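You operate a simulated robot arm through the tools that you are given. There is no shell and no other tool.

The job below is to be done with a simulated robot arm. You get a single attempt, and the scene is never put back.

## Task
Set the gluing jig by the blue card and clamp the fin box.
Fine: stop at the card's mark, the card's fin box on the pegs, both clamps down.

It is judged by the outcome, as a careful person would: the job done as asked, and still so three seconds after it is handed in. It fails if anything else is knocked over, pushed out of place, dropped, spilled or broken.

## Robot
A 6-joint arm with a two-finger parallel gripper, fixed in place. Base frame: the origin is on the floor under the middle of its stand, x ahead of it, y to its left, z up; the work surface is at about z = 0.84. Lengths are in m, angles in degrees, forces in N, time in s.
With the tool pointing down near the work surface it reaches from about 0.38 to 0.88 m from the base axis. Its first joint turns from -115.0 to 115.0 degrees. Payload 3.43 kg.
The TCP is the grasp point between the finger pads, 0.034 m short of the fingertips. In the tool frame z runs along the fingers and y along their closing line. The gripper opens to 0.128 m. The fingers are 0.024 m wide and 0.012 m thick; the gripper's body (0.048 by 0.13 m) begins 0.096 m behind the TCP.
Orientation is that of the tool frame in the base frame, as [roll, pitch, yaw] about the fixed x, y, z axes, in that order (R = Rz(yaw) Ry(pitch) Rx(roll)). With the fingers straight down and closing along the base's y, the tool's x points along the base's -x, its y along +y and its z along -z.

## Interface
- The arm moves only by the tool move_arm. Its argument "moves" is a list of rows, each a list of 3 entries, a list of its own where there are three numbers: the turn, a rotation vector about the tool's x, y, z in units of 4 degrees (1.0 is 4 degrees), then the shift along the tool's x, y, z in units of 50 mm (1.0 is 50 mm), then the gripper command, from -1 (fully open) to 1 (shut), values between in proportion. In form: [[[rx, ry, rz], [x, y, z], fingers], ...]. A call has 1 to 20 rows; each row shifts and turns the commanded pose from where the row before left it, along the tool's axes as they then stand. A call with a number of a shift or a turn outside -1 to 1 is refused whole. Each row takes 0.2 s and may step no farther than 0.05 m and 8.6 degrees from the row before; otherwise, or with a gripper value out of range, the whole call is refused. Where a pose cannot be reached the arm comes as near as it can. A force on the tool above 90 N (or 10 N above the force at the start of the call, whichever is more), or a blocked arm, ends the call early, and 0.2 s more pass. The fingers move at their own pace (about 0.108 m/s each) and stop on an object; they squeeze with about 36 N. The grip force told is the motor's: it shows also when the fingers shut on nothing. Time passes only in rows, and 0.2 s behind the last, so rows that do not move let the fingers close. The reply holds the time, the measured pose of the TCP, the force on the tool along the base axes, the opening and the grip force, in the units named above and with some noise, with the torque about the TCP (base axes, N m) and any sound that the robot's microphone picked up.
- Cameras (640 x 400 px; columns grow to the right, rows downward): "scene" is fixed at [0.2195, -0.5008, 1.5621]; the picture's right is [0.90, -0.43, 0.00], its down [-0.24, -0.51, -0.83] and it looks along [0.35, 0.75, -0.56] (base axes); focal length 320 px, centre (320, 200). "wrist" rides on the gripper at [0.076, -0.011, -0.16] in the tool frame; the picture's right is [0.15, 0.99, 0.00], its down [-0.88, 0.13, -0.46] and it looks along [-0.45, 0.07, 0.89] (tool axes); focal length 234 px, centre (320, 200). There is no depth. A picture from a camera that has moved, and an enlarged one, comes with that camera's place and axes in the base frame and with its lens.
- camera(camera): a new picture of that camera. It takes no simulated time.
- lift_body(by): moves the trunk up (or, below 0, down) by that many m; the arm rides with it, the base frame stays. It gives what a move gives, with no picture.
- enlarge(camera, box): a new picture of the part [left, top, right, bottom] of that camera's present view, enlarged. It takes no simulated time.
- finish_job(): hands the job in; it is judged then, once.

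Places have to be worked out from the pictures, the camera data and where the tool is seen. Open the gripper and draw the arm clear of the work before you hand the job in, unless the task says otherwise.

The tools are called after "Request:" as a command line: name --argument value ..., lists and objects as JSON in quotes. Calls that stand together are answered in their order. move_arm: Moves the arm, as the interface text tells. Its arguments: {"type":"object","properties":{"moves":{"type":"array","items":{"type":"array"}}},"required":["moves"]} The other tools are called the same way: lift_body (by) moves the trunk up or down; camera (camera) takes a picture; enlarge (camera, box) takes an enlarged picture of a part of a camera's view; finish_job () hands the job in.

At the start:

```text
time: 0.0
eef_pos: [0.4725, 0.0893, 1.1354]
tool_rot: [179.9, 0.0, -180.0]
ft_force: [0.1, 0.6, 0.0]
torque: [-0.01, -0.01, -0.01]
grip_width: 0.1282
gripper_force: 0.1
trunk travel left (down, up): [-0.6, 0.19]
```

scene: 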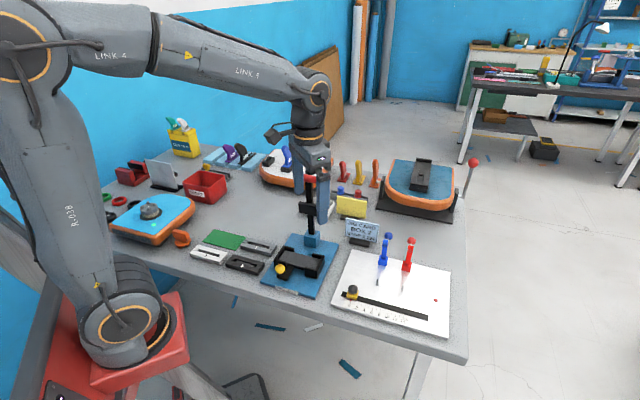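
wrist: 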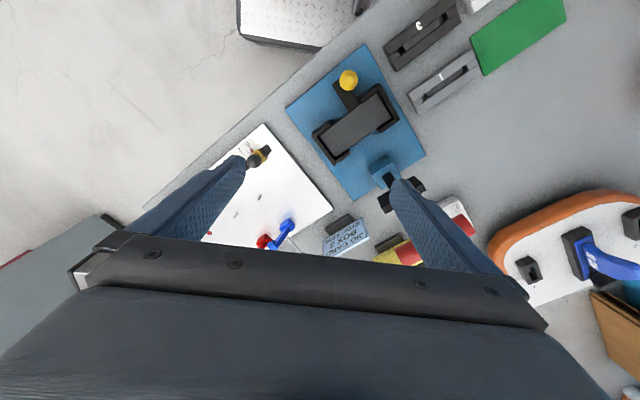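

I'll begin by looking closely at the cards and the jig area in both cameras.

Request:
enlarge --camera "scene" --box '[320, 180, 460, 340]'

Request:
enlarge --camera "scene" --box '[180, 200, 340, 300]'

Request:
enlarge --camera "wrist" --box '[190, 100, 350, 260]'

Request:
enlarge --camera "scene" --box '[320, 180, 400, 250]'

```text
2.50 times, centred on (390, 260) of scene
camera zoom: at [0.2195, -0.5008, 1.5621], right [0.9, -0.43, 0.0], down [-0.24, -0.51, -0.83], along [0.35, 0.75, -0.56], focal length 800 px, centre (145, 50)
```

zoom: 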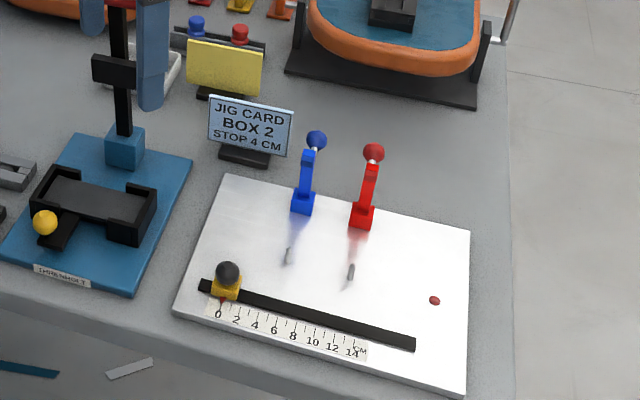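

```text
4.00 times, centred on (260, 250) of scene
camera zoom: at [0.2195, -0.5008, 1.5621], right [0.9, -0.43, 0.0], down [-0.24, -0.51, -0.83], along [0.35, 0.75, -0.56], focal length 1280 px, centre (560, 0)
```

zoom: 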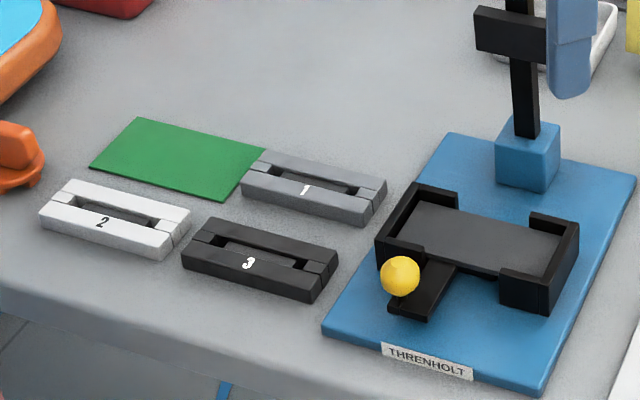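

```text
2.50 times, centred on (270, 180) of wrist
camera zoom: at [0.3961, 0.0781, 1.2971], right [-0.15, 0.99, 0.0], down [0.88, 0.13, 0.46], along [0.45, 0.07, -0.89], focal length 585 px, centre (445, 250)
```

zoom: 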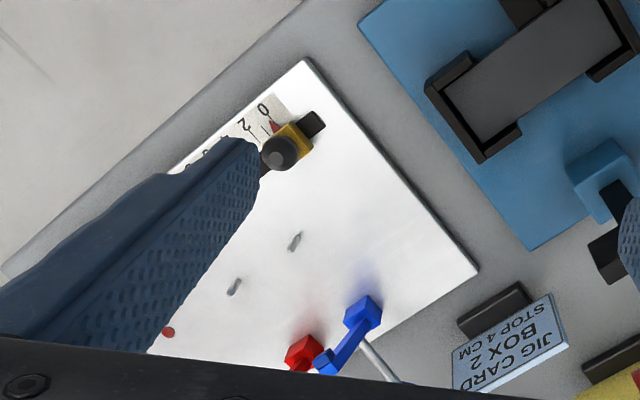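

```text
5.71 times, centred on (360, 215) of scene
camera zoom: at [0.2195, -0.5008, 1.5621], right [0.9, -0.43, 0.0], down [-0.24, -0.51, -0.83], along [0.35, 0.75, -0.56], focal length 1829 px, centre (91, 114)
```

zoom: 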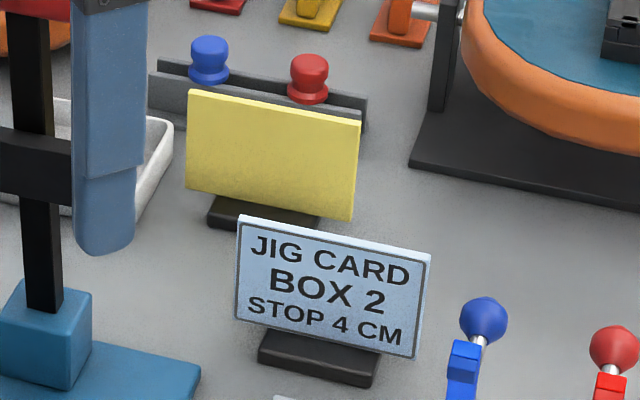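

The blue card says "BOX 2, STOP 4 CM"; the white box marked 2 lies at about (0.22, 0.31), and the jig's pegs are around (0.65, -0.03). I'll move high over the jig and turn the tool about 44° to align with the rail, so I can look straight down at it.

Request:
move_arm --moves '[[[0, 0, 0], [-0.673, -0.494, 0], -1], [[0, 0, 0], [-0.673, -0.494, 0], -1], [[0, 0, 0], [-0.673, -0.494, 0], -1], [[0, 0, 0], [-0.673, -0.494, 0], -1], [[0, 0, 0], [-0.673, -0.494, 0], -1], [[0, 0, 0], [-0.673, -0.494, 0], -1], [[0, 0, 0], [-0.673, -0.494, 0], -1], [[0, 0, 1], [0, 0, 0], -1], [[0, 0, 1], [0, 0, 0], -1], [[0, 0, 1], [0, 0, 0], -1], [[0, 0, 1], [0, 0, 0], -1], [[0, 0, 1], [0, 0, 0], -1], [[0, 0, 1], [0, 0, 0], -1], [[0, 0, 1], [0, 0, 0], -1], [[0, 0, 1], [0, 0, 0], -1], [[0, 0, 1], [0, 0, 0], -1], [[0, 0, 1], [0, 0, 0], -1], [[0, 0, 1], [0, 0, 0], -1]]'

Request:
camera --camera "wrist"

Request:
camera --camera "scene"

```text
time: 3.8
eef_pos: [0.7076, -0.0836, 1.1367]
tool_rot: [-180.0, -0.1, 135.9]
ft_force: [-0.7, 0.3, 1.0]
torque: [0.0, 0.01, -0.01]
grip_width: 0.1278
gripper_force: 0.0
trunk travel left (down, up): [-0.6, 0.19]
```

```text
taken
camera wrist: at [0.6456, -0.039, 1.297], right [0.58, 0.81, 0.0], down [0.72, -0.52, 0.46], along [0.37, -0.27, -0.89], focal length 234 px, centre (320, 200)
```

wrist: 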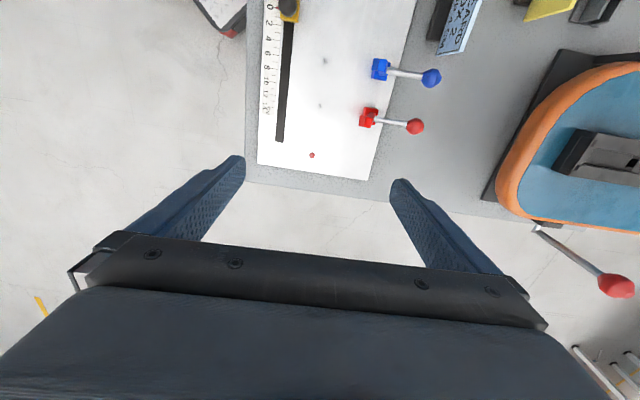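

```text
taken
```

scene: 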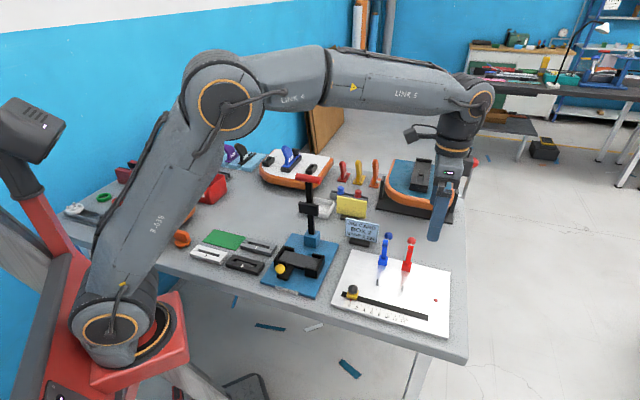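

The jig is at the top of the wrist view, so I'll back up about 0.1 m along the rail direction to bring the whole board into view.

Request:
move_arm --moves '[[[0, 0, 0], [0.7, 0, 0], -1], [[0, 0, 0], [0.7, 0, 0], -1], [[0, 0, 0], [0.6, 0, 0], -1], [[0, 0, 0], [0, 0, 0], -1]]'

Request:
camera --camera "wrist"

Request:
enlarge --camera "wrist" --box '[240, 60, 400, 160]'

Request:
enlarge --camera "wrist" --box '[340, 60, 440, 160]'

Request:
enlarge --camera "scene" --box '[360, 220, 440, 290]'

```text
time: 4.8
eef_pos: [0.6369, -0.0137, 1.1377]
tool_rot: [180.0, 0.1, 135.9]
ft_force: [-0.7, 0.3, 0.1]
torque: [-0.01, 0.01, -0.01]
grip_width: 0.1278
gripper_force: 0.0
trunk travel left (down, up): [-0.6, 0.19]
```

```text
taken
camera wrist: at [0.5732, 0.0307, 1.2972], right [0.58, 0.81, 0.0], down [0.72, -0.52, 0.46], along [0.37, -0.27, -0.89], focal length 234 px, centre (320, 200)
```

wrist: 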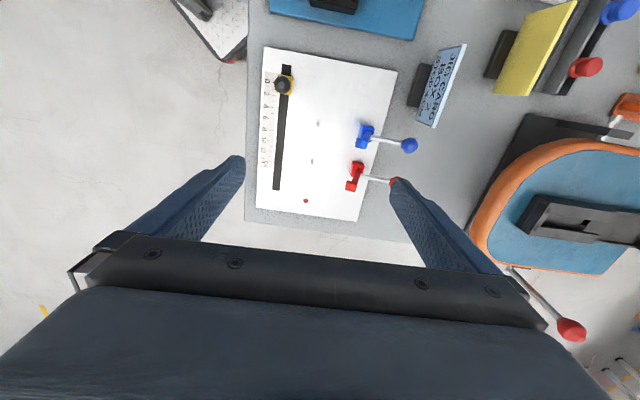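

```text
4.00 times, centred on (320, 110) of wrist
camera zoom: at [0.5732, 0.0307, 1.2972], right [0.58, 0.81, 0.0], down [0.72, -0.52, 0.46], along [0.37, -0.27, -0.89], focal length 937 px, centre (320, 560)
```

zoom: 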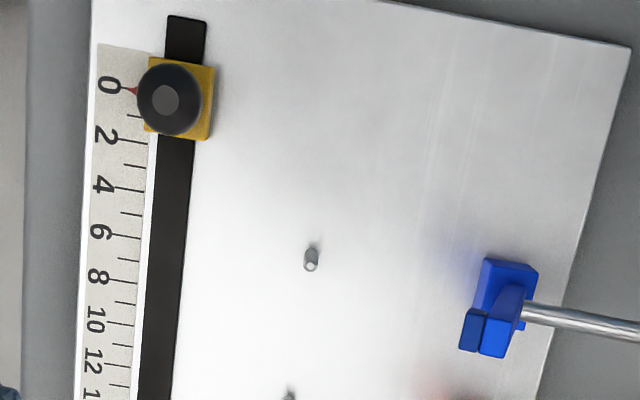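

```text
4.00 times, centred on (390, 110) of wrist
camera zoom: at [0.5732, 0.0307, 1.2972], right [0.58, 0.81, 0.0], down [0.72, -0.52, 0.46], along [0.37, -0.27, -0.89], focal length 937 px, centre (40, 560)
```

zoom: 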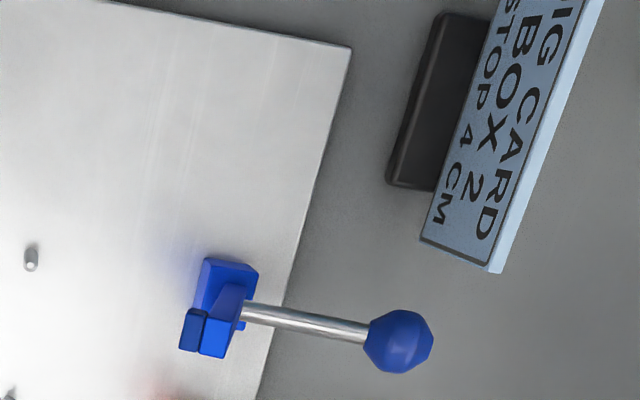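

```text
5.71 times, centred on (400, 255) of scene
camera zoom: at [0.2195, -0.5008, 1.5621], right [0.9, -0.43, 0.0], down [-0.24, -0.51, -0.83], along [0.35, 0.75, -0.56], focal length 1829 px, centre (-137, -114)
```

zoom: 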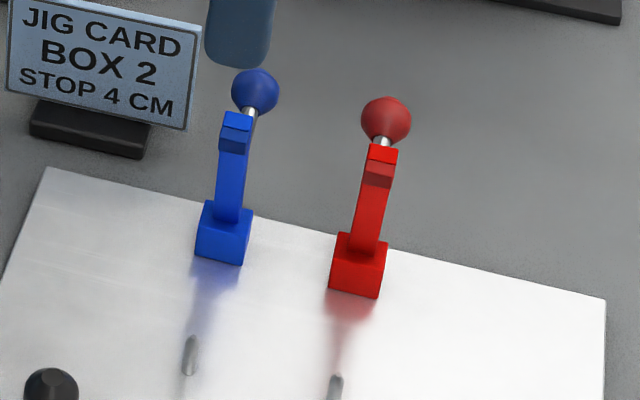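

The clamps have an upright arm with a ball handle leaning outward (they swing over toward the pegs). I'll look more closely at the stop, pegs and clamps for heights.

Request:
enlarge --camera "scene" --box '[335, 275, 399, 315]'

Request:
enlarge --camera "scene" --box '[370, 228, 418, 258]'

Request:
enlarge --camera "wrist" --box '[256, 60, 320, 100]'

Request:
enlarge --camera "wrist" --box '[290, 110, 370, 170]'

Request:
enlarge --camera "scene" --box '[185, 225, 285, 280]'

```text
10.00 times, centred on (367, 295) of scene
camera zoom: at [0.2195, -0.5008, 1.5621], right [0.9, -0.43, 0.0], down [-0.24, -0.51, -0.83], along [0.35, 0.75, -0.56], focal length 3200 px, centre (-150, -750)
```

zoom: 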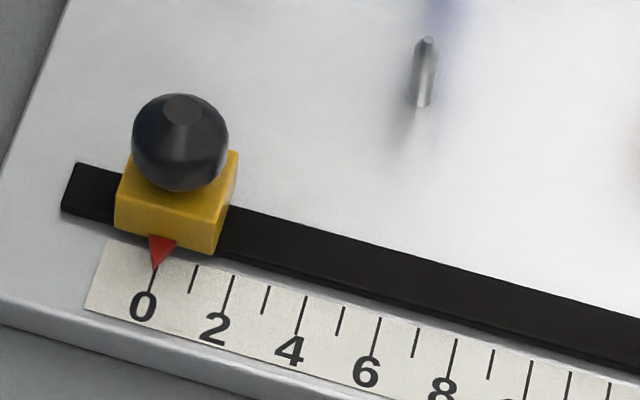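

```text
13.33 times, centred on (394, 243) of scene
camera zoom: at [0.2195, -0.5008, 1.5621], right [0.9, -0.43, 0.0], down [-0.24, -0.51, -0.83], along [0.35, 0.75, -0.56], focal length 4267 px, centre (-667, -373)
```

zoom: 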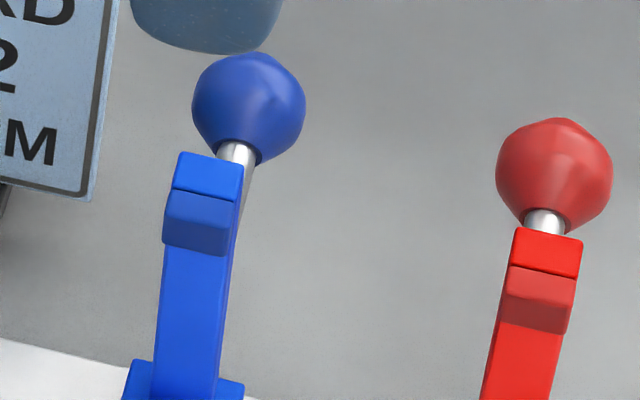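

```text
10.00 times, centred on (288, 80) of wrist
camera zoom: at [0.5732, 0.0307, 1.2972], right [0.58, 0.81, 0.0], down [0.72, -0.52, 0.46], along [0.37, -0.27, -0.89], focal length 2342 px, centre (640, 1400)
```

zoom: 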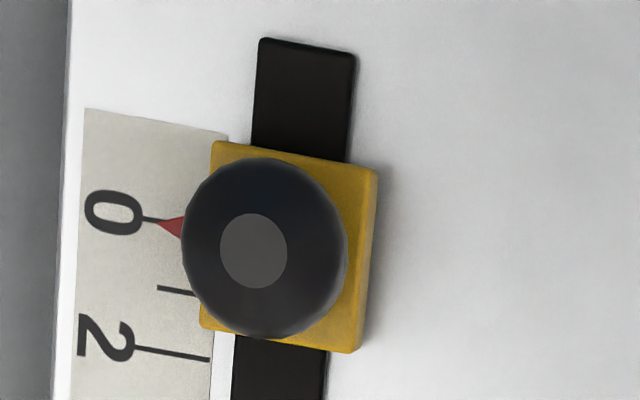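

```text
6.67 times, centred on (330, 140) of wrist
camera zoom: at [0.5732, 0.0307, 1.2972], right [0.58, 0.81, 0.0], down [0.72, -0.52, 0.46], along [0.37, -0.27, -0.89], focal length 1561 px, centre (253, 600)
```

zoom: 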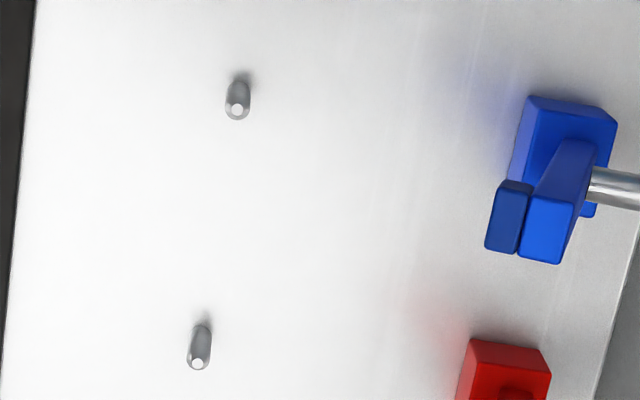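

```text
6.40 times, centred on (235, 252) of scene
camera zoom: at [0.2195, -0.5008, 1.5621], right [0.9, -0.43, 0.0], down [-0.24, -0.51, -0.83], along [0.35, 0.75, -0.56], focal length 2048 px, centre (864, -136)
```

zoom: 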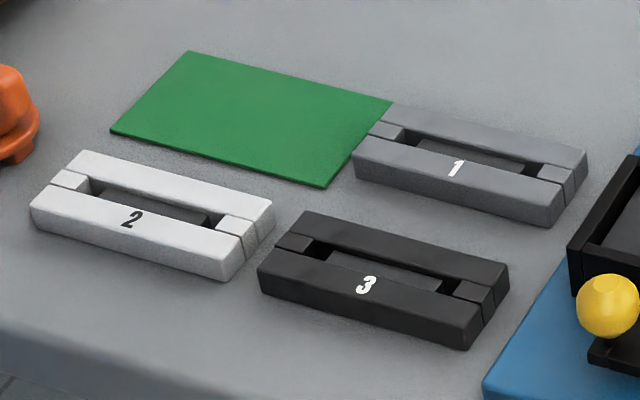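

Working from the wrist views, the stop knob is near (0.543, -0.023, 0.88). I'll bring the half-open gripper above it at z≈1.0 and check the alignment.

Request:
move_arm --moves '[[[0, 0, 0], [0.305, -0.357, 0.69], 0], [[0, 0, 0], [0.305, -0.357, 0.69], 0], [[0, 0, 0], [0.305, -0.357, 0.69], 0], [[0, 0, 0], [0.305, -0.357, 0.69], 0], [[0, 0, 0], [0, 0, 0], 0]]'

Request:
camera --camera "wrist"

Request:
enlarge --camera "wrist" --box '[240, 100, 400, 200]'

```text
time: 6.0
eef_pos: [0.542, -0.0236, 0.9991]
tool_rot: [-179.9, 0.0, 136.0]
ft_force: [-0.2, -0.2, 0.0]
torque: [0.03, 0.01, -0.01]
grip_width: 0.0639
gripper_force: 0.2
trunk travel left (down, up): [-0.6, 0.19]
```

```text
taken
camera wrist: at [0.4795, 0.0211, 1.1587], right [0.58, 0.81, 0.0], down [0.72, -0.52, 0.46], along [0.37, -0.27, -0.89], focal length 234 px, centre (320, 200)
```

wrist: 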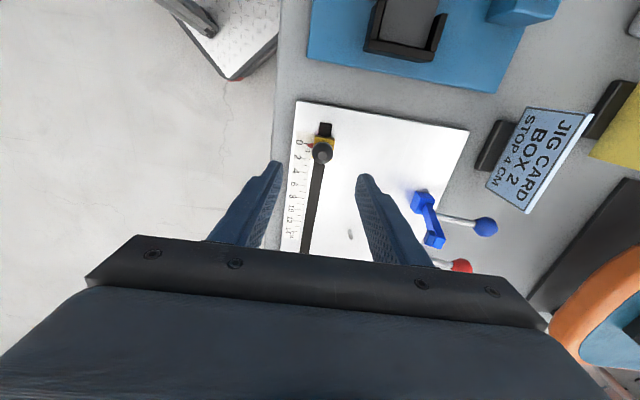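

```text
4.00 times, centred on (320, 150) of wrist
camera zoom: at [0.4795, 0.0211, 1.1587], right [0.58, 0.81, 0.0], down [0.72, -0.52, 0.46], along [0.37, -0.27, -0.89], focal length 937 px, centre (320, 400)
```

zoom: 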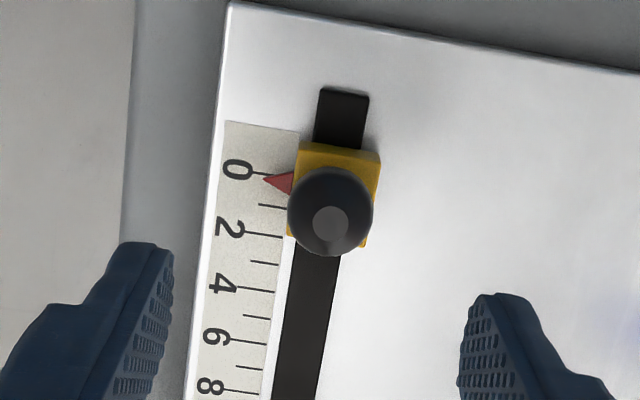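

The knob shows about 3 mm to the right of the tool axis and the rail is parallel to the tool's x axis (within 0.2°). I'll correct that offset and go down to z≈0.915, fingers still half open.

Request:
move_arm --moves '[[[0, 0, 0], [0, 0.068, 0.6], 0], [[0, 0, 0], [0, 0, 0.6], 0], [[0, 0, 0], [0, 0, 0.48], 0], [[0, 0, 0], [0, 0, 0], 0]]'

Request:
enlarge --camera "wrist" --box '[240, 100, 400, 220]'

Request:
enlarge --camera "scene" --box '[325, 260, 405, 310]'

```text
time: 7.0
eef_pos: [0.5444, -0.0206, 0.9152]
tool_rot: [180.0, 0.0, 136.0]
ft_force: [-0.6, -0.2, -0.2]
torque: [0.0, 0.03, 0.0]
grip_width: 0.064
gripper_force: 0.1
trunk travel left (down, up): [-0.6, 0.19]
```

```text
3.33 times, centred on (320, 160) of wrist
camera zoom: at [0.4819, 0.0233, 1.0744], right [0.58, 0.81, 0.0], down [0.72, -0.52, 0.46], along [0.37, -0.27, -0.89], focal length 781 px, centre (320, 333)
```

zoom: 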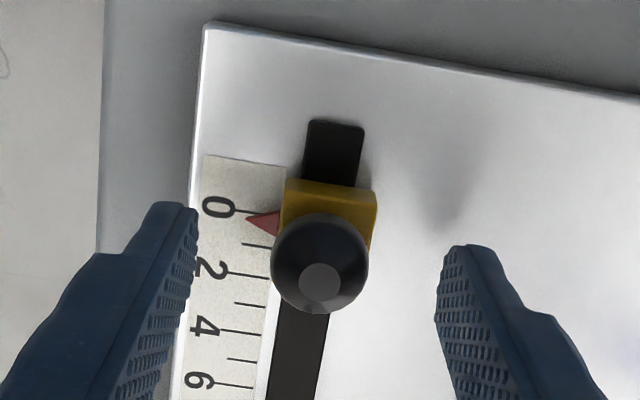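

```text
8.00 times, centred on (365, 285) of scene
camera zoom: at [0.2195, -0.5008, 1.5621], right [0.9, -0.43, 0.0], down [-0.24, -0.51, -0.83], along [0.35, 0.75, -0.56], focal length 2560 px, centre (-40, -480)
```

zoom: 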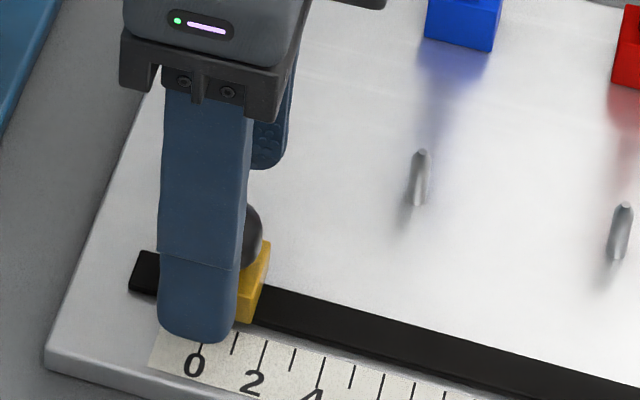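

The knob is centred between the fingers, at about z 0.885 with the block top near 0.873. I'll go down 7 mm and close on the knob.

Request:
move_arm --moves '[[[0, 0, 0], [0, 0, 0.14], 0], [[0, 0, 0], [0, 0, 0], 0.4], [[0, 0, 0], [0, 0, 0], 1], [[0, 0, 0], [0, 0, 0], 1], [[0, 0, 0], [0, 0, 0], 1]]'

Request:
enlarge --camera "wrist" --box '[240, 100, 400, 220]'

Request:
enlarge --camera "scene" --box '[325, 260, 405, 310]'

```text
time: 8.2
eef_pos: [0.5451, -0.0209, 0.9082]
tool_rot: [180.0, 0.0, 136.0]
ft_force: [-2.1, -4.1, 1.2]
torque: [-0.16, -0.01, 0.02]
grip_width: 0.0249
gripper_force: 45.4
trunk travel left (down, up): [-0.6, 0.19]
```

```text
3.33 times, centred on (320, 160) of wrist
camera zoom: at [0.482, 0.0231, 1.068], right [0.58, 0.81, 0.0], down [0.72, -0.52, 0.46], along [0.37, -0.27, -0.89], focal length 781 px, centre (320, 333)
```

zoom: 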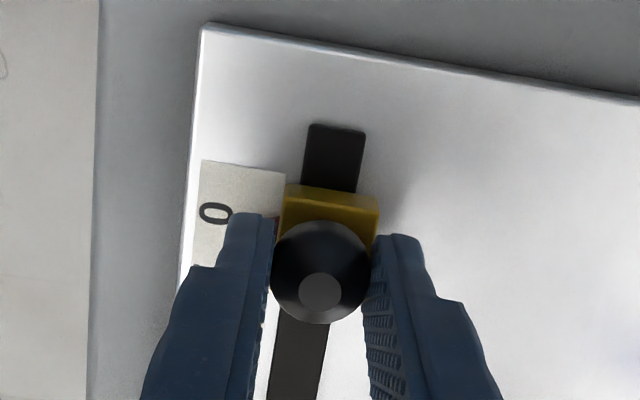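

```text
8.00 times, centred on (365, 285) of scene
camera zoom: at [0.2195, -0.5008, 1.5621], right [0.9, -0.43, 0.0], down [-0.24, -0.51, -0.83], along [0.35, 0.75, -0.56], focal length 2560 px, centre (-40, -480)
```

zoom: 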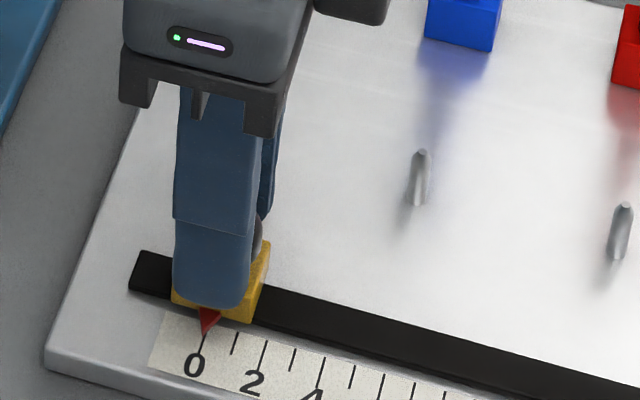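

The knob is gripped (25 mm) with the red pointer still at 0. Now I slide the stop 40 mm along the rail.

Request:
move_arm --moves '[[[0, 0, 0], [-0.2, 0, 0], 1], [[0, 0, 0], [-0.2, 0, 0], 1], [[0, 0, 0], [-0.2, 0, 0], 1], [[0, 0, 0], [-0.2, 0, 0], 1], [[0, 0, 0], [0, 0, 0], 1], [[0, 0, 0], [0, 0, 0], 1]]'

Request:
enlarge --camera "scene" --box '[335, 270, 399, 320]'

Request:
enlarge --camera "wrist" --box '[240, 100, 400, 220]'

```text
time: 9.6
eef_pos: [0.5729, -0.0504, 0.9077]
tool_rot: [-179.9, -0.1, 136.1]
ft_force: [-19.4, -22.4, 2.2]
torque: [-0.73, 0.36, -0.03]
grip_width: 0.0247
gripper_force: 45.1
trunk travel left (down, up): [-0.6, 0.19]
```

```text
8.00 times, centred on (367, 295) of scene
camera zoom: at [0.2195, -0.5008, 1.5621], right [0.9, -0.43, 0.0], down [-0.24, -0.51, -0.83], along [0.35, 0.75, -0.56], focal length 2560 px, centre (-56, -560)
```

zoom: 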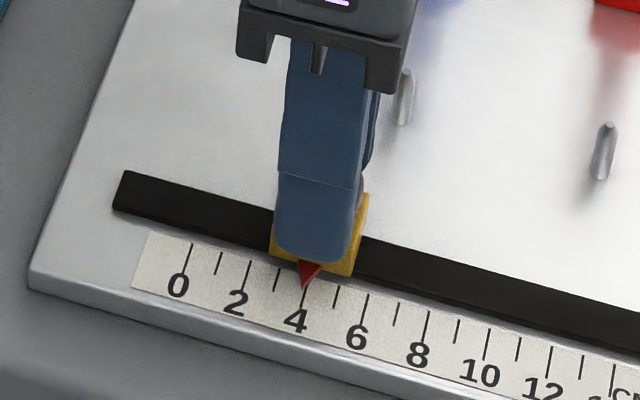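

```text
3.33 times, centred on (320, 160) of wrist
camera zoom: at [0.5102, -0.0048, 1.068], right [0.58, 0.81, 0.0], down [0.72, -0.52, 0.45], along [0.37, -0.27, -0.89], focal length 781 px, centre (320, 333)
```

zoom: 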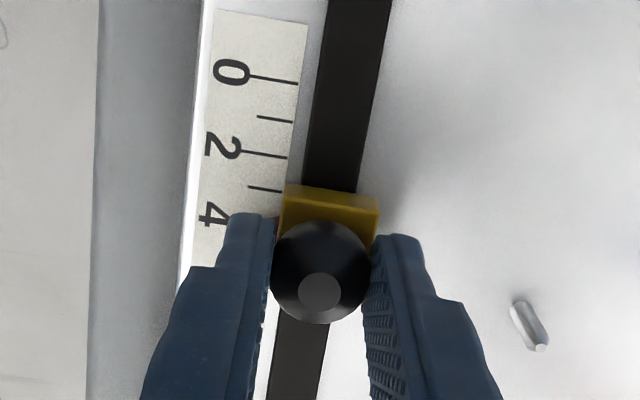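

The pointer appears right at the 4 mark. I'll zoom in further to check it before releasing.

Request:
enlarge --camera "scene" --box '[354, 298, 386, 318]'

```text
16.00 times, centred on (370, 308) of scene
camera zoom: at [0.2195, -0.5008, 1.5621], right [0.9, -0.43, 0.0], down [-0.24, -0.51, -0.83], along [0.35, 0.75, -0.56], focal length 5121 px, centre (-480, -1528)
```

zoom: 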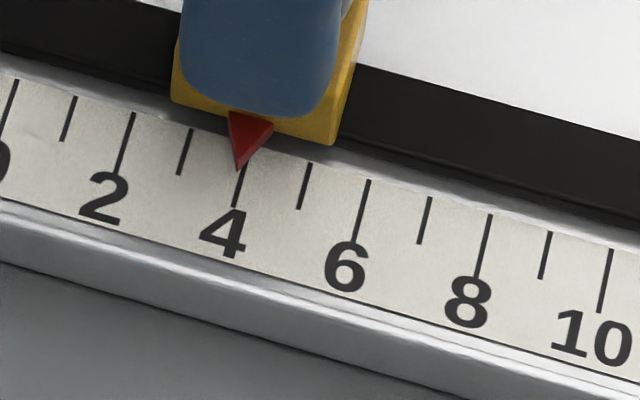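

The pointer tip looks roughly 0.5–1 mm short of the 4 tick and there is about 30 N sideways load. I'll ease the load by about 1.3 mm along -v and nudge 0.8 mm further along the rail.

Request:
move_arm --moves '[[[0, 0, 0], [-0.016, -0.026, 0], 1], [[0, 0, 0], [0, 0, 0], 1], [[0, 0, 0], [0, 0, 0], 1]]'

Request:
enlarge --camera "scene" --box '[354, 298, 386, 318]'

```text
time: 10.4
eef_pos: [0.5734, -0.0495, 0.9081]
tool_rot: [-179.9, 0.1, 136.0]
ft_force: [-15.3, -13.8, -3.1]
torque: [-0.26, 0.58, 0.02]
grip_width: 0.0248
gripper_force: 44.8
trunk travel left (down, up): [-0.6, 0.19]
```

```text
16.00 times, centred on (370, 308) of scene
camera zoom: at [0.2195, -0.5008, 1.5621], right [0.9, -0.43, 0.0], down [-0.24, -0.51, -0.83], along [0.35, 0.75, -0.56], focal length 5121 px, centre (-480, -1528)
```

zoom: 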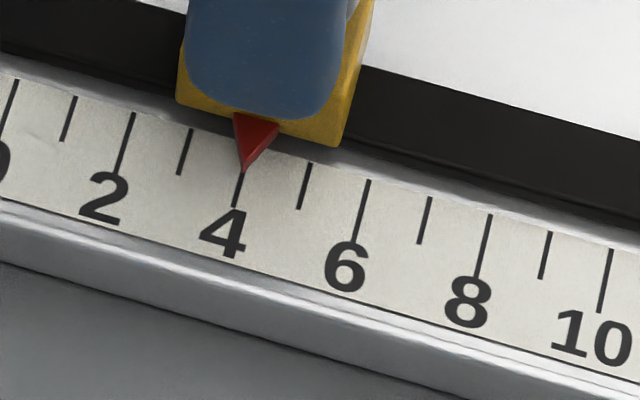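

The pointer tip now sits on the 4 tick. I'll open the fingers, lift straight up, and recheck the stop.

Request:
move_arm --moves '[[[0, 0, 0], [0, 0, 0], 0.4], [[0, 0, 0], [0, 0, 0], 0.0], [[0, 0, 0], [0, 0, 0], 0], [[0, 0, 0], [0, 0, -0.4], 0], [[0, 0, 0], [0, 0, -0.8], 0], [[0, 0, 0], [0, 0, -0.8], 0], [[0, 0, 0], [0, 0, -0.8], 0], [[0, 0, 0], [0, 0, -0.8], 0], [[0, 0, 0], [0, 0, -0.8], 0], [[0, 0, 0], [0, 0, -0.6], 0]]'

Request:
enlarge --camera "scene" --box '[354, 298, 386, 318]'

Request:
camera --camera "wrist"

Request:
enlarge --camera "wrist" --box '[260, 100, 420, 200]'

```text
time: 12.6
eef_pos: [0.5749, -0.0504, 1.1589]
tool_rot: [179.9, -0.1, 136.1]
ft_force: [0.2, -0.7, -0.1]
torque: [-0.01, 0.03, 0.0]
grip_width: 0.0639
gripper_force: 0.0
trunk travel left (down, up): [-0.6, 0.19]
```

```text
16.00 times, centred on (370, 308) of scene
camera zoom: at [0.2195, -0.5008, 1.5621], right [0.9, -0.43, 0.0], down [-0.24, -0.51, -0.83], along [0.35, 0.75, -0.56], focal length 5121 px, centre (-480, -1528)
```

zoom: 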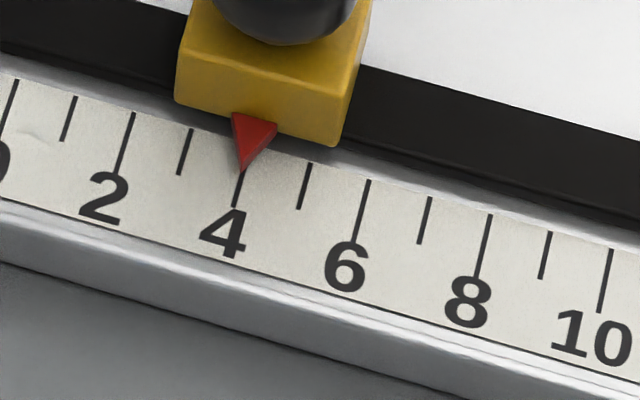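

```text
taken
camera wrist: at [0.512, -0.0052, 1.3184], right [0.58, 0.81, 0.0], down [0.72, -0.52, 0.46], along [0.37, -0.27, -0.89], focal length 234 px, centre (320, 200)
```

wrist: 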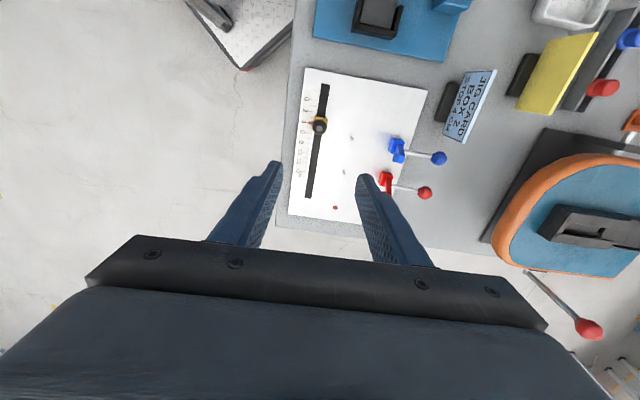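

```text
4.00 times, centred on (340, 150) of wrist
camera zoom: at [0.512, -0.0052, 1.3184], right [0.58, 0.81, 0.0], down [0.72, -0.52, 0.46], along [0.37, -0.27, -0.89], focal length 937 px, centre (240, 400)
```

zoom: 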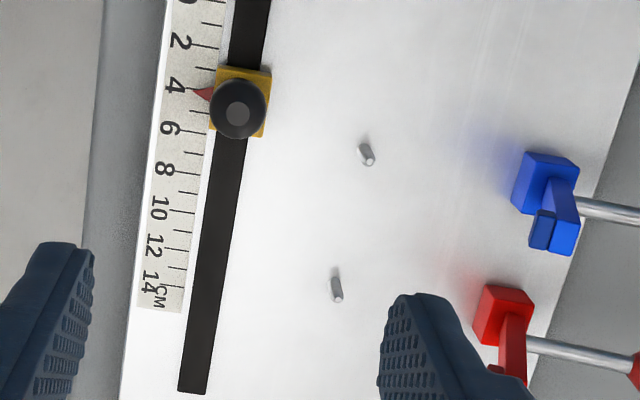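

The stop is set within about half a millimetre of the 4 cm mark. Next I travel high over the table toward box 2, keeping clear of the post, to look down at it.

Request:
move_arm --moves '[[[0, 0, 0], [0.888, 0.041, 0], -0.2], [[0, 0, 0], [0.888, 0.041, 0], -0.2], [[0, 0, 0], [0.888, 0.041, 0], -0.2], [[0, 0, 0], [0.888, 0.041, 0], -0.2], [[0, 0, 0], [0.888, 0.041, 0], -0.2], [[0, 0, 0], [0.888, 0.041, 0], -0.2], [[0, 0, 0], [0.888, 0.041, 0], -0.2], [[0, 0, 0], [0.888, 0.041, 0], -0.2], [[0, 0, 0], [0.888, 0.041, 0], -0.2], [[0, 0, 0], [0, 0, 0], -0.2]]'

Request:
camera --camera "wrist"

Request:
camera --camera "scene"

```text
time: 14.8
eef_pos: [0.2991, 0.2412, 1.157]
tool_rot: [180.0, 0.1, 136.1]
ft_force: [-0.5, -0.1, -0.2]
torque: [0.01, 0.03, 0.01]
grip_width: 0.0767
gripper_force: 0.0
trunk travel left (down, up): [-0.6, 0.19]
```

```text
taken
camera wrist: at [0.2377, 0.2849, 1.3175], right [0.58, 0.81, 0.0], down [0.72, -0.52, 0.46], along [0.37, -0.27, -0.89], focal length 234 px, centre (320, 200)
```

wrist: 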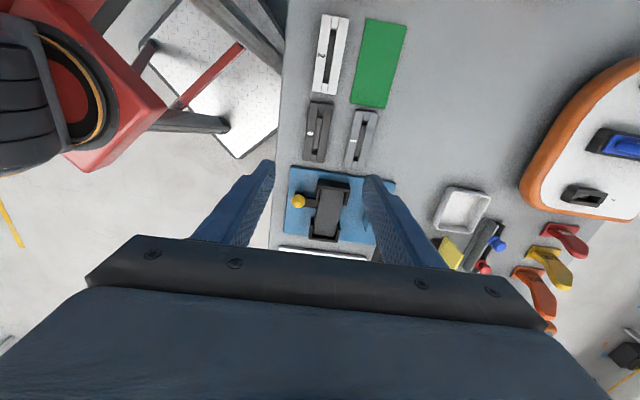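

```text
taken
```

scene: 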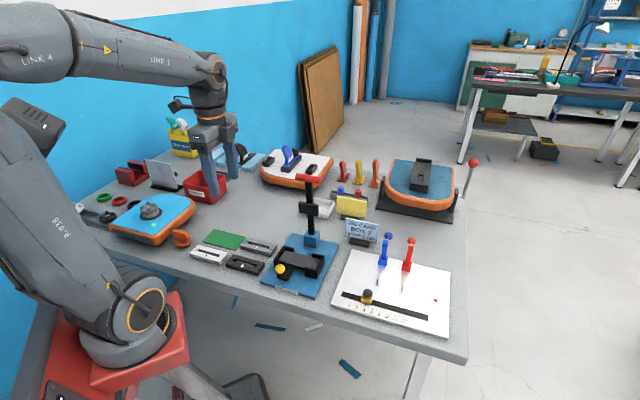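

I can see box 2 (white) directly; I'll enlarge it to examine its slot and peg holes and get an accurate position and angle.

Request:
enlarge --camera "wrist" --box '[288, 5, 368, 105]'

Request:
enlarge --camera "wrist" --box '[288, 90, 388, 180]'

Request:
enlarge --camera "scene" --box '[185, 235, 237, 270]'

```text
4.00 times, centred on (328, 55) of wrist
camera zoom: at [0.2377, 0.2849, 1.3175], right [0.58, 0.81, 0.0], down [0.72, -0.52, 0.46], along [0.37, -0.27, -0.89], focal length 937 px, centre (288, 780)
```

zoom: 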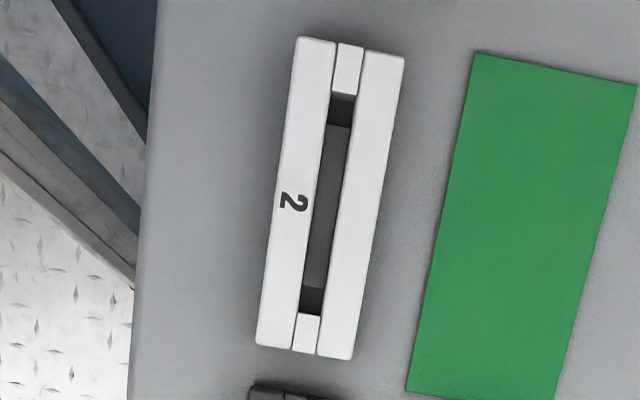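

```text
4.44 times, centred on (338, 135) of wrist
camera zoom: at [0.2377, 0.2849, 1.3175], right [0.58, 0.81, 0.0], down [0.72, -0.52, 0.46], along [0.37, -0.27, -0.89], focal length 1041 px, centre (240, 489)
```

zoom: 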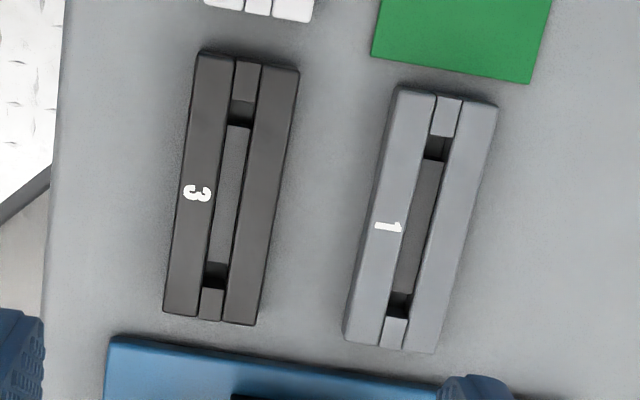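

```text
11.43 times, centred on (211, 252) of scene
camera zoom: at [0.2195, -0.5008, 1.5621], right [0.9, -0.43, 0.0], down [-0.24, -0.51, -0.83], along [0.35, 0.75, -0.56], focal length 3658 px, centre (1566, -400)
```

zoom: 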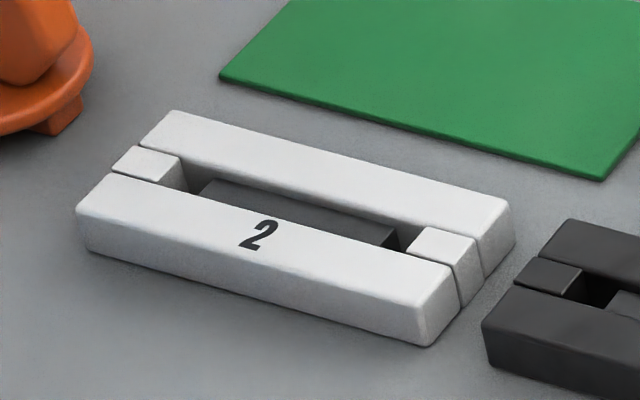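

Box 2 measures about 0.11 × 0.042 m, centred near (0.219, 0.318) at -44.7°, with a peg gap at each end of its core. I'll align the yaw by 0.8° and hover above it with a 60 mm opening.

Request:
move_arm --moves '[[[0, 0, 0.2], [0, 0, 0], 0.06], [[0, 0, 0], [0.447, -0.008, 0.628], 0.06], [[0, 0, 0], [0.447, -0.008, 0.628], 0.06], [[0, 0, 0], [0.447, -0.008, 0.628], 0.06], [[0, 0, 0], [0.447, -0.008, 0.628], 0.06], [[0, 0, 0], [0.447, -0.008, 0.628], 0.06], [[0, 0, 0], [0, 0, 0], 0.06]]'

Request:
camera --camera "wrist"

Request:
enlarge --camera "wrist" --box '[250, 90, 390, 200]'

Request:
camera --camera "scene"

```text
time: 16.4
eef_pos: [0.2179, 0.3187, 0.9997]
tool_rot: [-180.0, 0.0, 135.1]
ft_force: [-0.3, 0.1, 0.8]
torque: [0.03, -0.04, 0.0]
grip_width: 0.0603
gripper_force: 0.0
trunk travel left (down, up): [-0.6, 0.19]
```

```text
taken
camera wrist: at [0.1562, 0.3636, 1.1611], right [0.59, 0.81, 0.0], down [0.72, -0.53, 0.46], along [0.37, -0.27, -0.89], focal length 234 px, centre (320, 200)
```

wrist: 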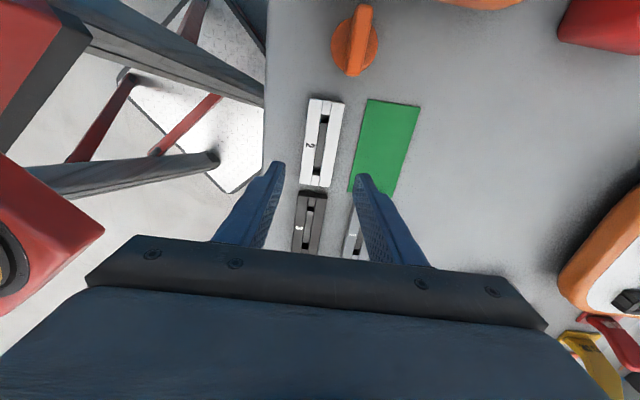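

```text
3.64 times, centred on (320, 145) of wrist
camera zoom: at [0.1562, 0.3636, 1.1611], right [0.59, 0.81, 0.0], down [0.72, -0.53, 0.46], along [0.37, -0.27, -0.89], focal length 852 px, centre (320, 400)
```

zoom: 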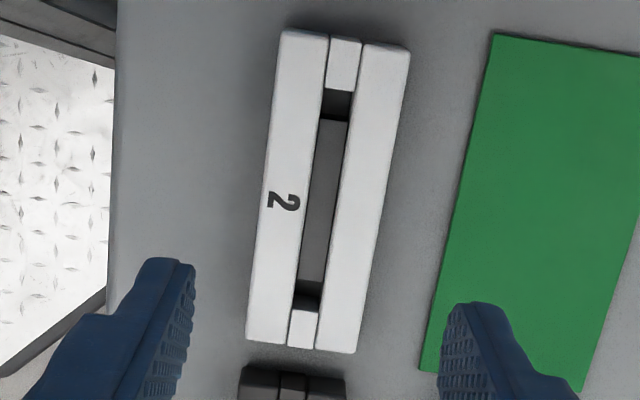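

```text
taken
```

scene: 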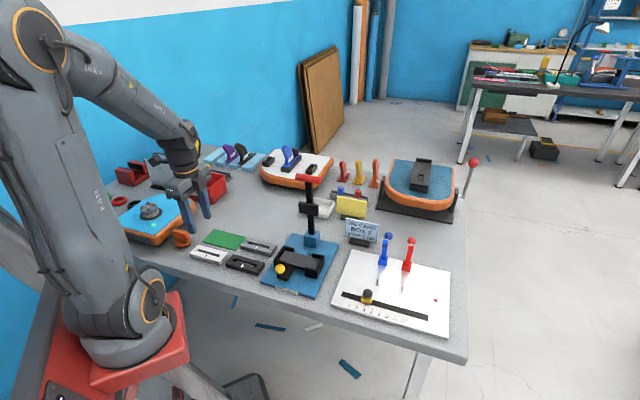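

The box centre is within about 2 mm of the tool axis. I'll shift 1.5 mm and descend to z≈0.885 with the fingers on either side of the box.

Request:
move_arm --moves '[[[0, 0, 0], [-0.03, 0, 0.6], 0.06], [[0, 0, 0], [0, 0, 0.6], 0.06], [[0, 0, 0], [0, 0, 0.6], 0.06], [[0, 0, 0], [0, 0, 0.5], 0.06], [[0, 0, 0], [0, 0, 0], 0.06]]'

Request:
camera --camera "wrist"

Request:
enlarge --camera "scene" --box '[180, 220, 260, 280]'

```text
time: 17.6
eef_pos: [0.2191, 0.3157, 0.8858]
tool_rot: [180.0, 0.1, 135.2]
ft_force: [1.0, 0.1, 0.1]
torque: [0.01, -0.03, 0.01]
grip_width: 0.0601
gripper_force: 0.0
trunk travel left (down, up): [-0.6, 0.19]
```

```text
taken
camera wrist: at [0.1579, 0.3628, 1.0458], right [0.59, 0.81, 0.0], down [0.72, -0.53, 0.46], along [0.37, -0.27, -0.89], focal length 234 px, centre (320, 200)
```

wrist: 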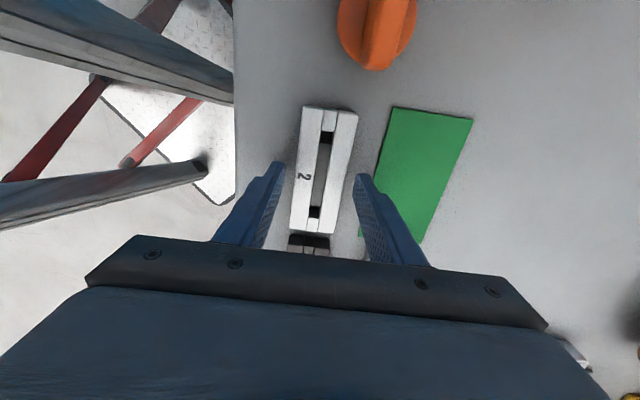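

```text
6.67 times, centred on (220, 250) of scene
camera zoom: at [0.2195, -0.5008, 1.5621], right [0.9, -0.43, 0.0], down [-0.24, -0.51, -0.83], along [0.35, 0.75, -0.56], focal length 2134 px, centre (987, -133)
```

zoom: 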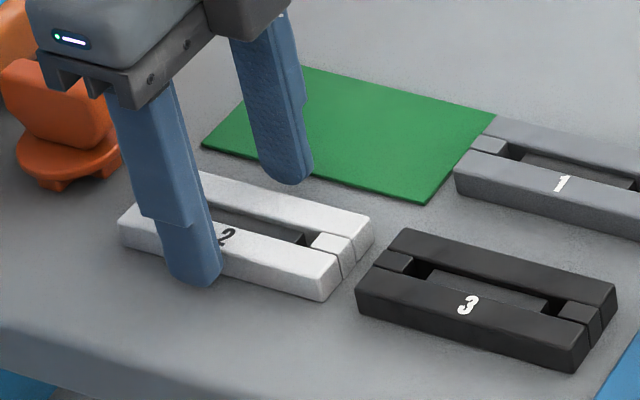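

Fingertips are about 12 mm above the table beside the box. I'll enlarge the wrist view to measure the box's centring before closing.

Request:
enlarge --camera "wrist" --box '[272, 95, 372, 245]'

```text
2.67 times, centred on (322, 170) of wrist
camera zoom: at [0.1579, 0.3628, 1.0458], right [0.59, 0.81, 0.0], down [0.72, -0.53, 0.46], along [0.37, -0.27, -0.89], focal length 624 px, centre (315, 280)
```

zoom: 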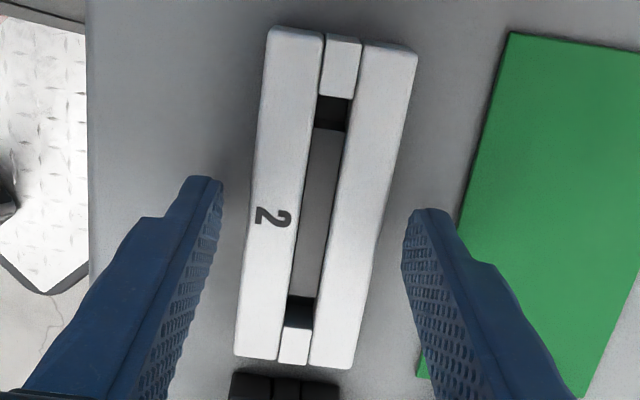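

The box centre is ~1.5–2 mm toward -u from the tool axis; I'll correct that, lower 7 mm, and close on the box.

Request:
move_arm --moves '[[[0, 0, 0], [0.03, 0, 0.08], 0.06], [[0, 0, 0], [0, 0, 0.06], 0.06], [[0, 0, 0], [0, 0, 0], 0.2], [[0, 0, 0], [0, 0, 0], 0.4], [[0, 0, 0], [0, 0, 0], 0.6], [[0, 0, 0], [0, 0, 0], 1], [[0, 0, 0], [0, 0, 0], 1]]'

Request:
enlarge --camera "wrist" --box '[272, 95, 372, 245]'

Request:
enlarge --camera "scene" --box '[180, 220, 260, 280]'

```text
time: 19.2
eef_pos: [0.219, 0.3192, 0.8799]
tool_rot: [-180.0, -0.1, 135.2]
ft_force: [-1.0, 0.2, -0.5]
torque: [-0.01, 0.03, -0.02]
grip_width: 0.0431
gripper_force: 36.1
trunk travel left (down, up): [-0.6, 0.19]
```

```text
2.67 times, centred on (322, 170) of wrist
camera zoom: at [0.1569, 0.3638, 1.039], right [0.59, 0.81, 0.0], down [0.72, -0.53, 0.46], along [0.37, -0.27, -0.89], focal length 624 px, centre (315, 280)
```

zoom: 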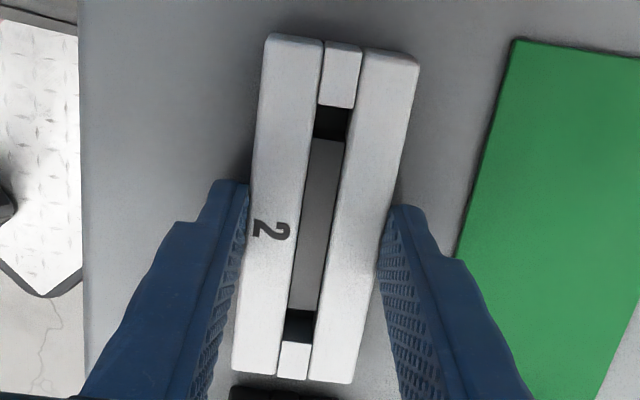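

```text
6.67 times, centred on (220, 250) of scene
camera zoom: at [0.2195, -0.5008, 1.5621], right [0.9, -0.43, 0.0], down [-0.24, -0.51, -0.83], along [0.35, 0.75, -0.56], focal length 2134 px, centre (987, -133)
```

zoom: 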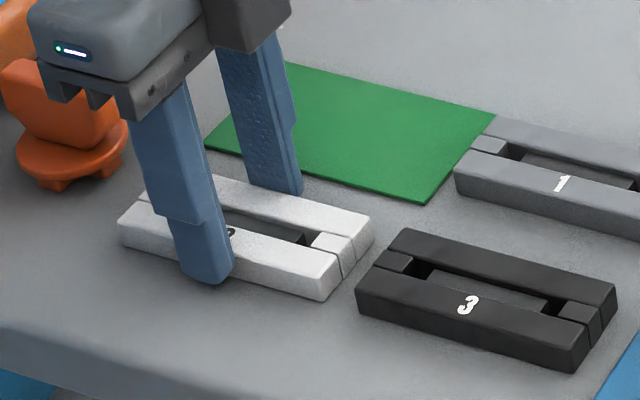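

The box is held (43 mm). I'll lift it straight up to z≈1.16 and check it stays put in the grip.

Request:
move_arm --moves '[[[0, 0, 0], [0, 0, -0.2], 1], [[0, 0, 0], [0, 0, -0.4], 1], [[0, 0, 0], [0, 0, -0.8], 1], [[0, 0, 0], [0, 0, -0.8], 1], [[0, 0, 0], [0, 0, -0.8], 1], [[0, 0, 0], [0, 0, -0.8], 1], [[0, 0, 0], [0, 0, -0.8], 1], [[0, 0, 0], [0, 0, -0.8], 1], [[0, 0, 0], [0, 0, -0.2], 1], [[0, 0, 0], [0, 0, 0], 1]]'

Request:
camera --camera "wrist"

Request:
enlarge --camera "wrist" --box '[272, 95, 372, 245]'

```text
time: 21.4
eef_pos: [0.218, 0.3203, 1.1592]
tool_rot: [180.0, 0.0, 135.1]
ft_force: [-0.3, -0.7, -1.3]
torque: [0.01, 0.01, 0.03]
grip_width: 0.0429
gripper_force: 35.8
trunk travel left (down, up): [-0.6, 0.19]
```

```text
taken
camera wrist: at [0.1569, 0.3643, 1.3195], right [0.59, 0.81, 0.0], down [0.72, -0.53, 0.46], along [0.37, -0.27, -0.89], focal length 234 px, centre (320, 200)
```

wrist: 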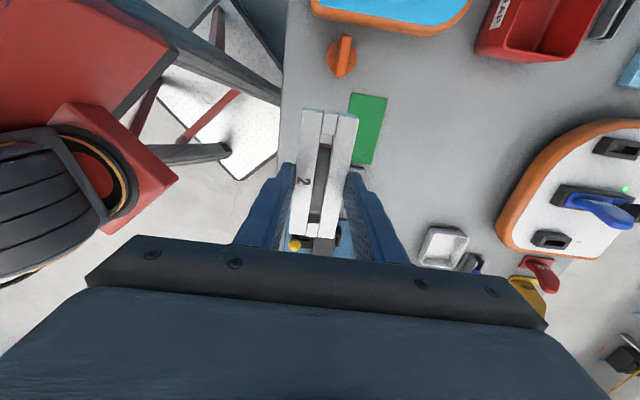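

```text
2.67 times, centred on (322, 170) of wrist
camera zoom: at [0.1569, 0.3643, 1.3195], right [0.59, 0.81, 0.0], down [0.72, -0.53, 0.46], along [0.37, -0.27, -0.89], focal length 624 px, centre (315, 280)
```

zoom: 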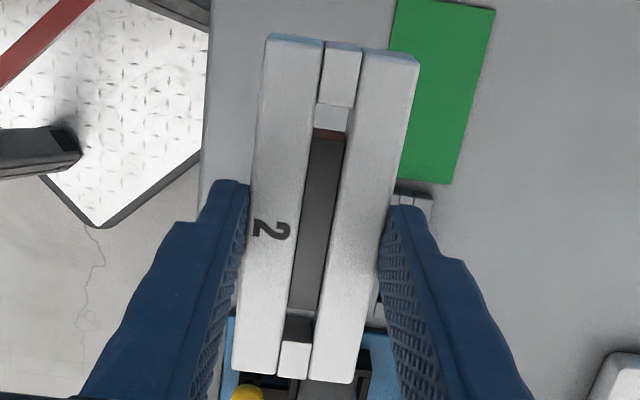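

The box is secure and the peg gaps are clearly through-holes. Now I carry it high to a point about 85 mm past the pegs so the wrist camera can see the pegs beside the held box.

Request:
move_arm --moves '[[[0, 0, 0], [-0.4, 0.033, 0], 1], [[0, 0, 0], [-0.865, 0.071, 0], 1], [[0, 0, 0], [-0.865, 0.071, 0], 1], [[0, 0, 0], [-0.865, 0.071, 0], 1], [[0, 0, 0], [-0.865, 0.071, 0], 1], [[0, 0, 0], [-0.865, 0.071, 0], 1], [[0, 0, 0], [-0.865, 0.071, 0], 1], [[0, 0, 0], [-0.865, 0.071, 0], 1], [[0, 0, 0], [-0.865, 0.071, 0], 1], [[0, 0, 0], [-0.865, 0.071, 0], 1], [[0, 0, 0], [-0.865, 0.071, 0], 1], [[0, 0, 0], [-0.865, 0.071, 0], 1], [[0, 0, 0], [-0.865, 0.071, 0], 1], [[0, 0, 0], [-0.865, 0.071, 0], 1], [[0, 0, 0], [-0.865, 0.071, 0], 1], [[0, 0, 0], [-0.465, 0.038, 0], 1], [[0, 0, 0], [0, 0, 0], 1]]'

Request:
camera --camera "wrist"

Request:
camera --camera "scene"

```text
time: 25.0
eef_pos: [0.7161, -0.1011, 1.1599]
tool_rot: [-180.0, 0.0, 135.1]
ft_force: [-0.1, 0.5, -0.5]
torque: [-0.01, -0.04, 0.03]
grip_width: 0.0431
gripper_force: 35.6
trunk travel left (down, up): [-0.6, 0.19]
```

```text
taken
camera wrist: at [0.6536, -0.0558, 1.3195], right [0.59, 0.81, 0.0], down [0.72, -0.53, 0.46], along [0.37, -0.27, -0.89], focal length 234 px, centre (320, 200)
```

wrist: 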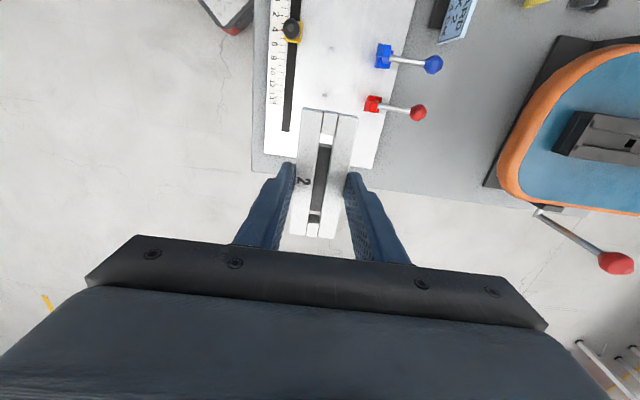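

```text
taken
```

scene: 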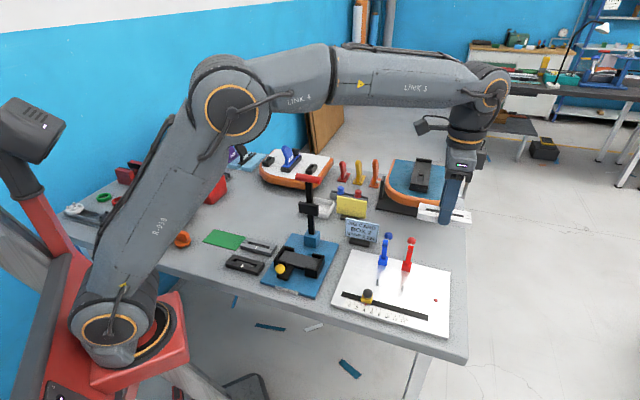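

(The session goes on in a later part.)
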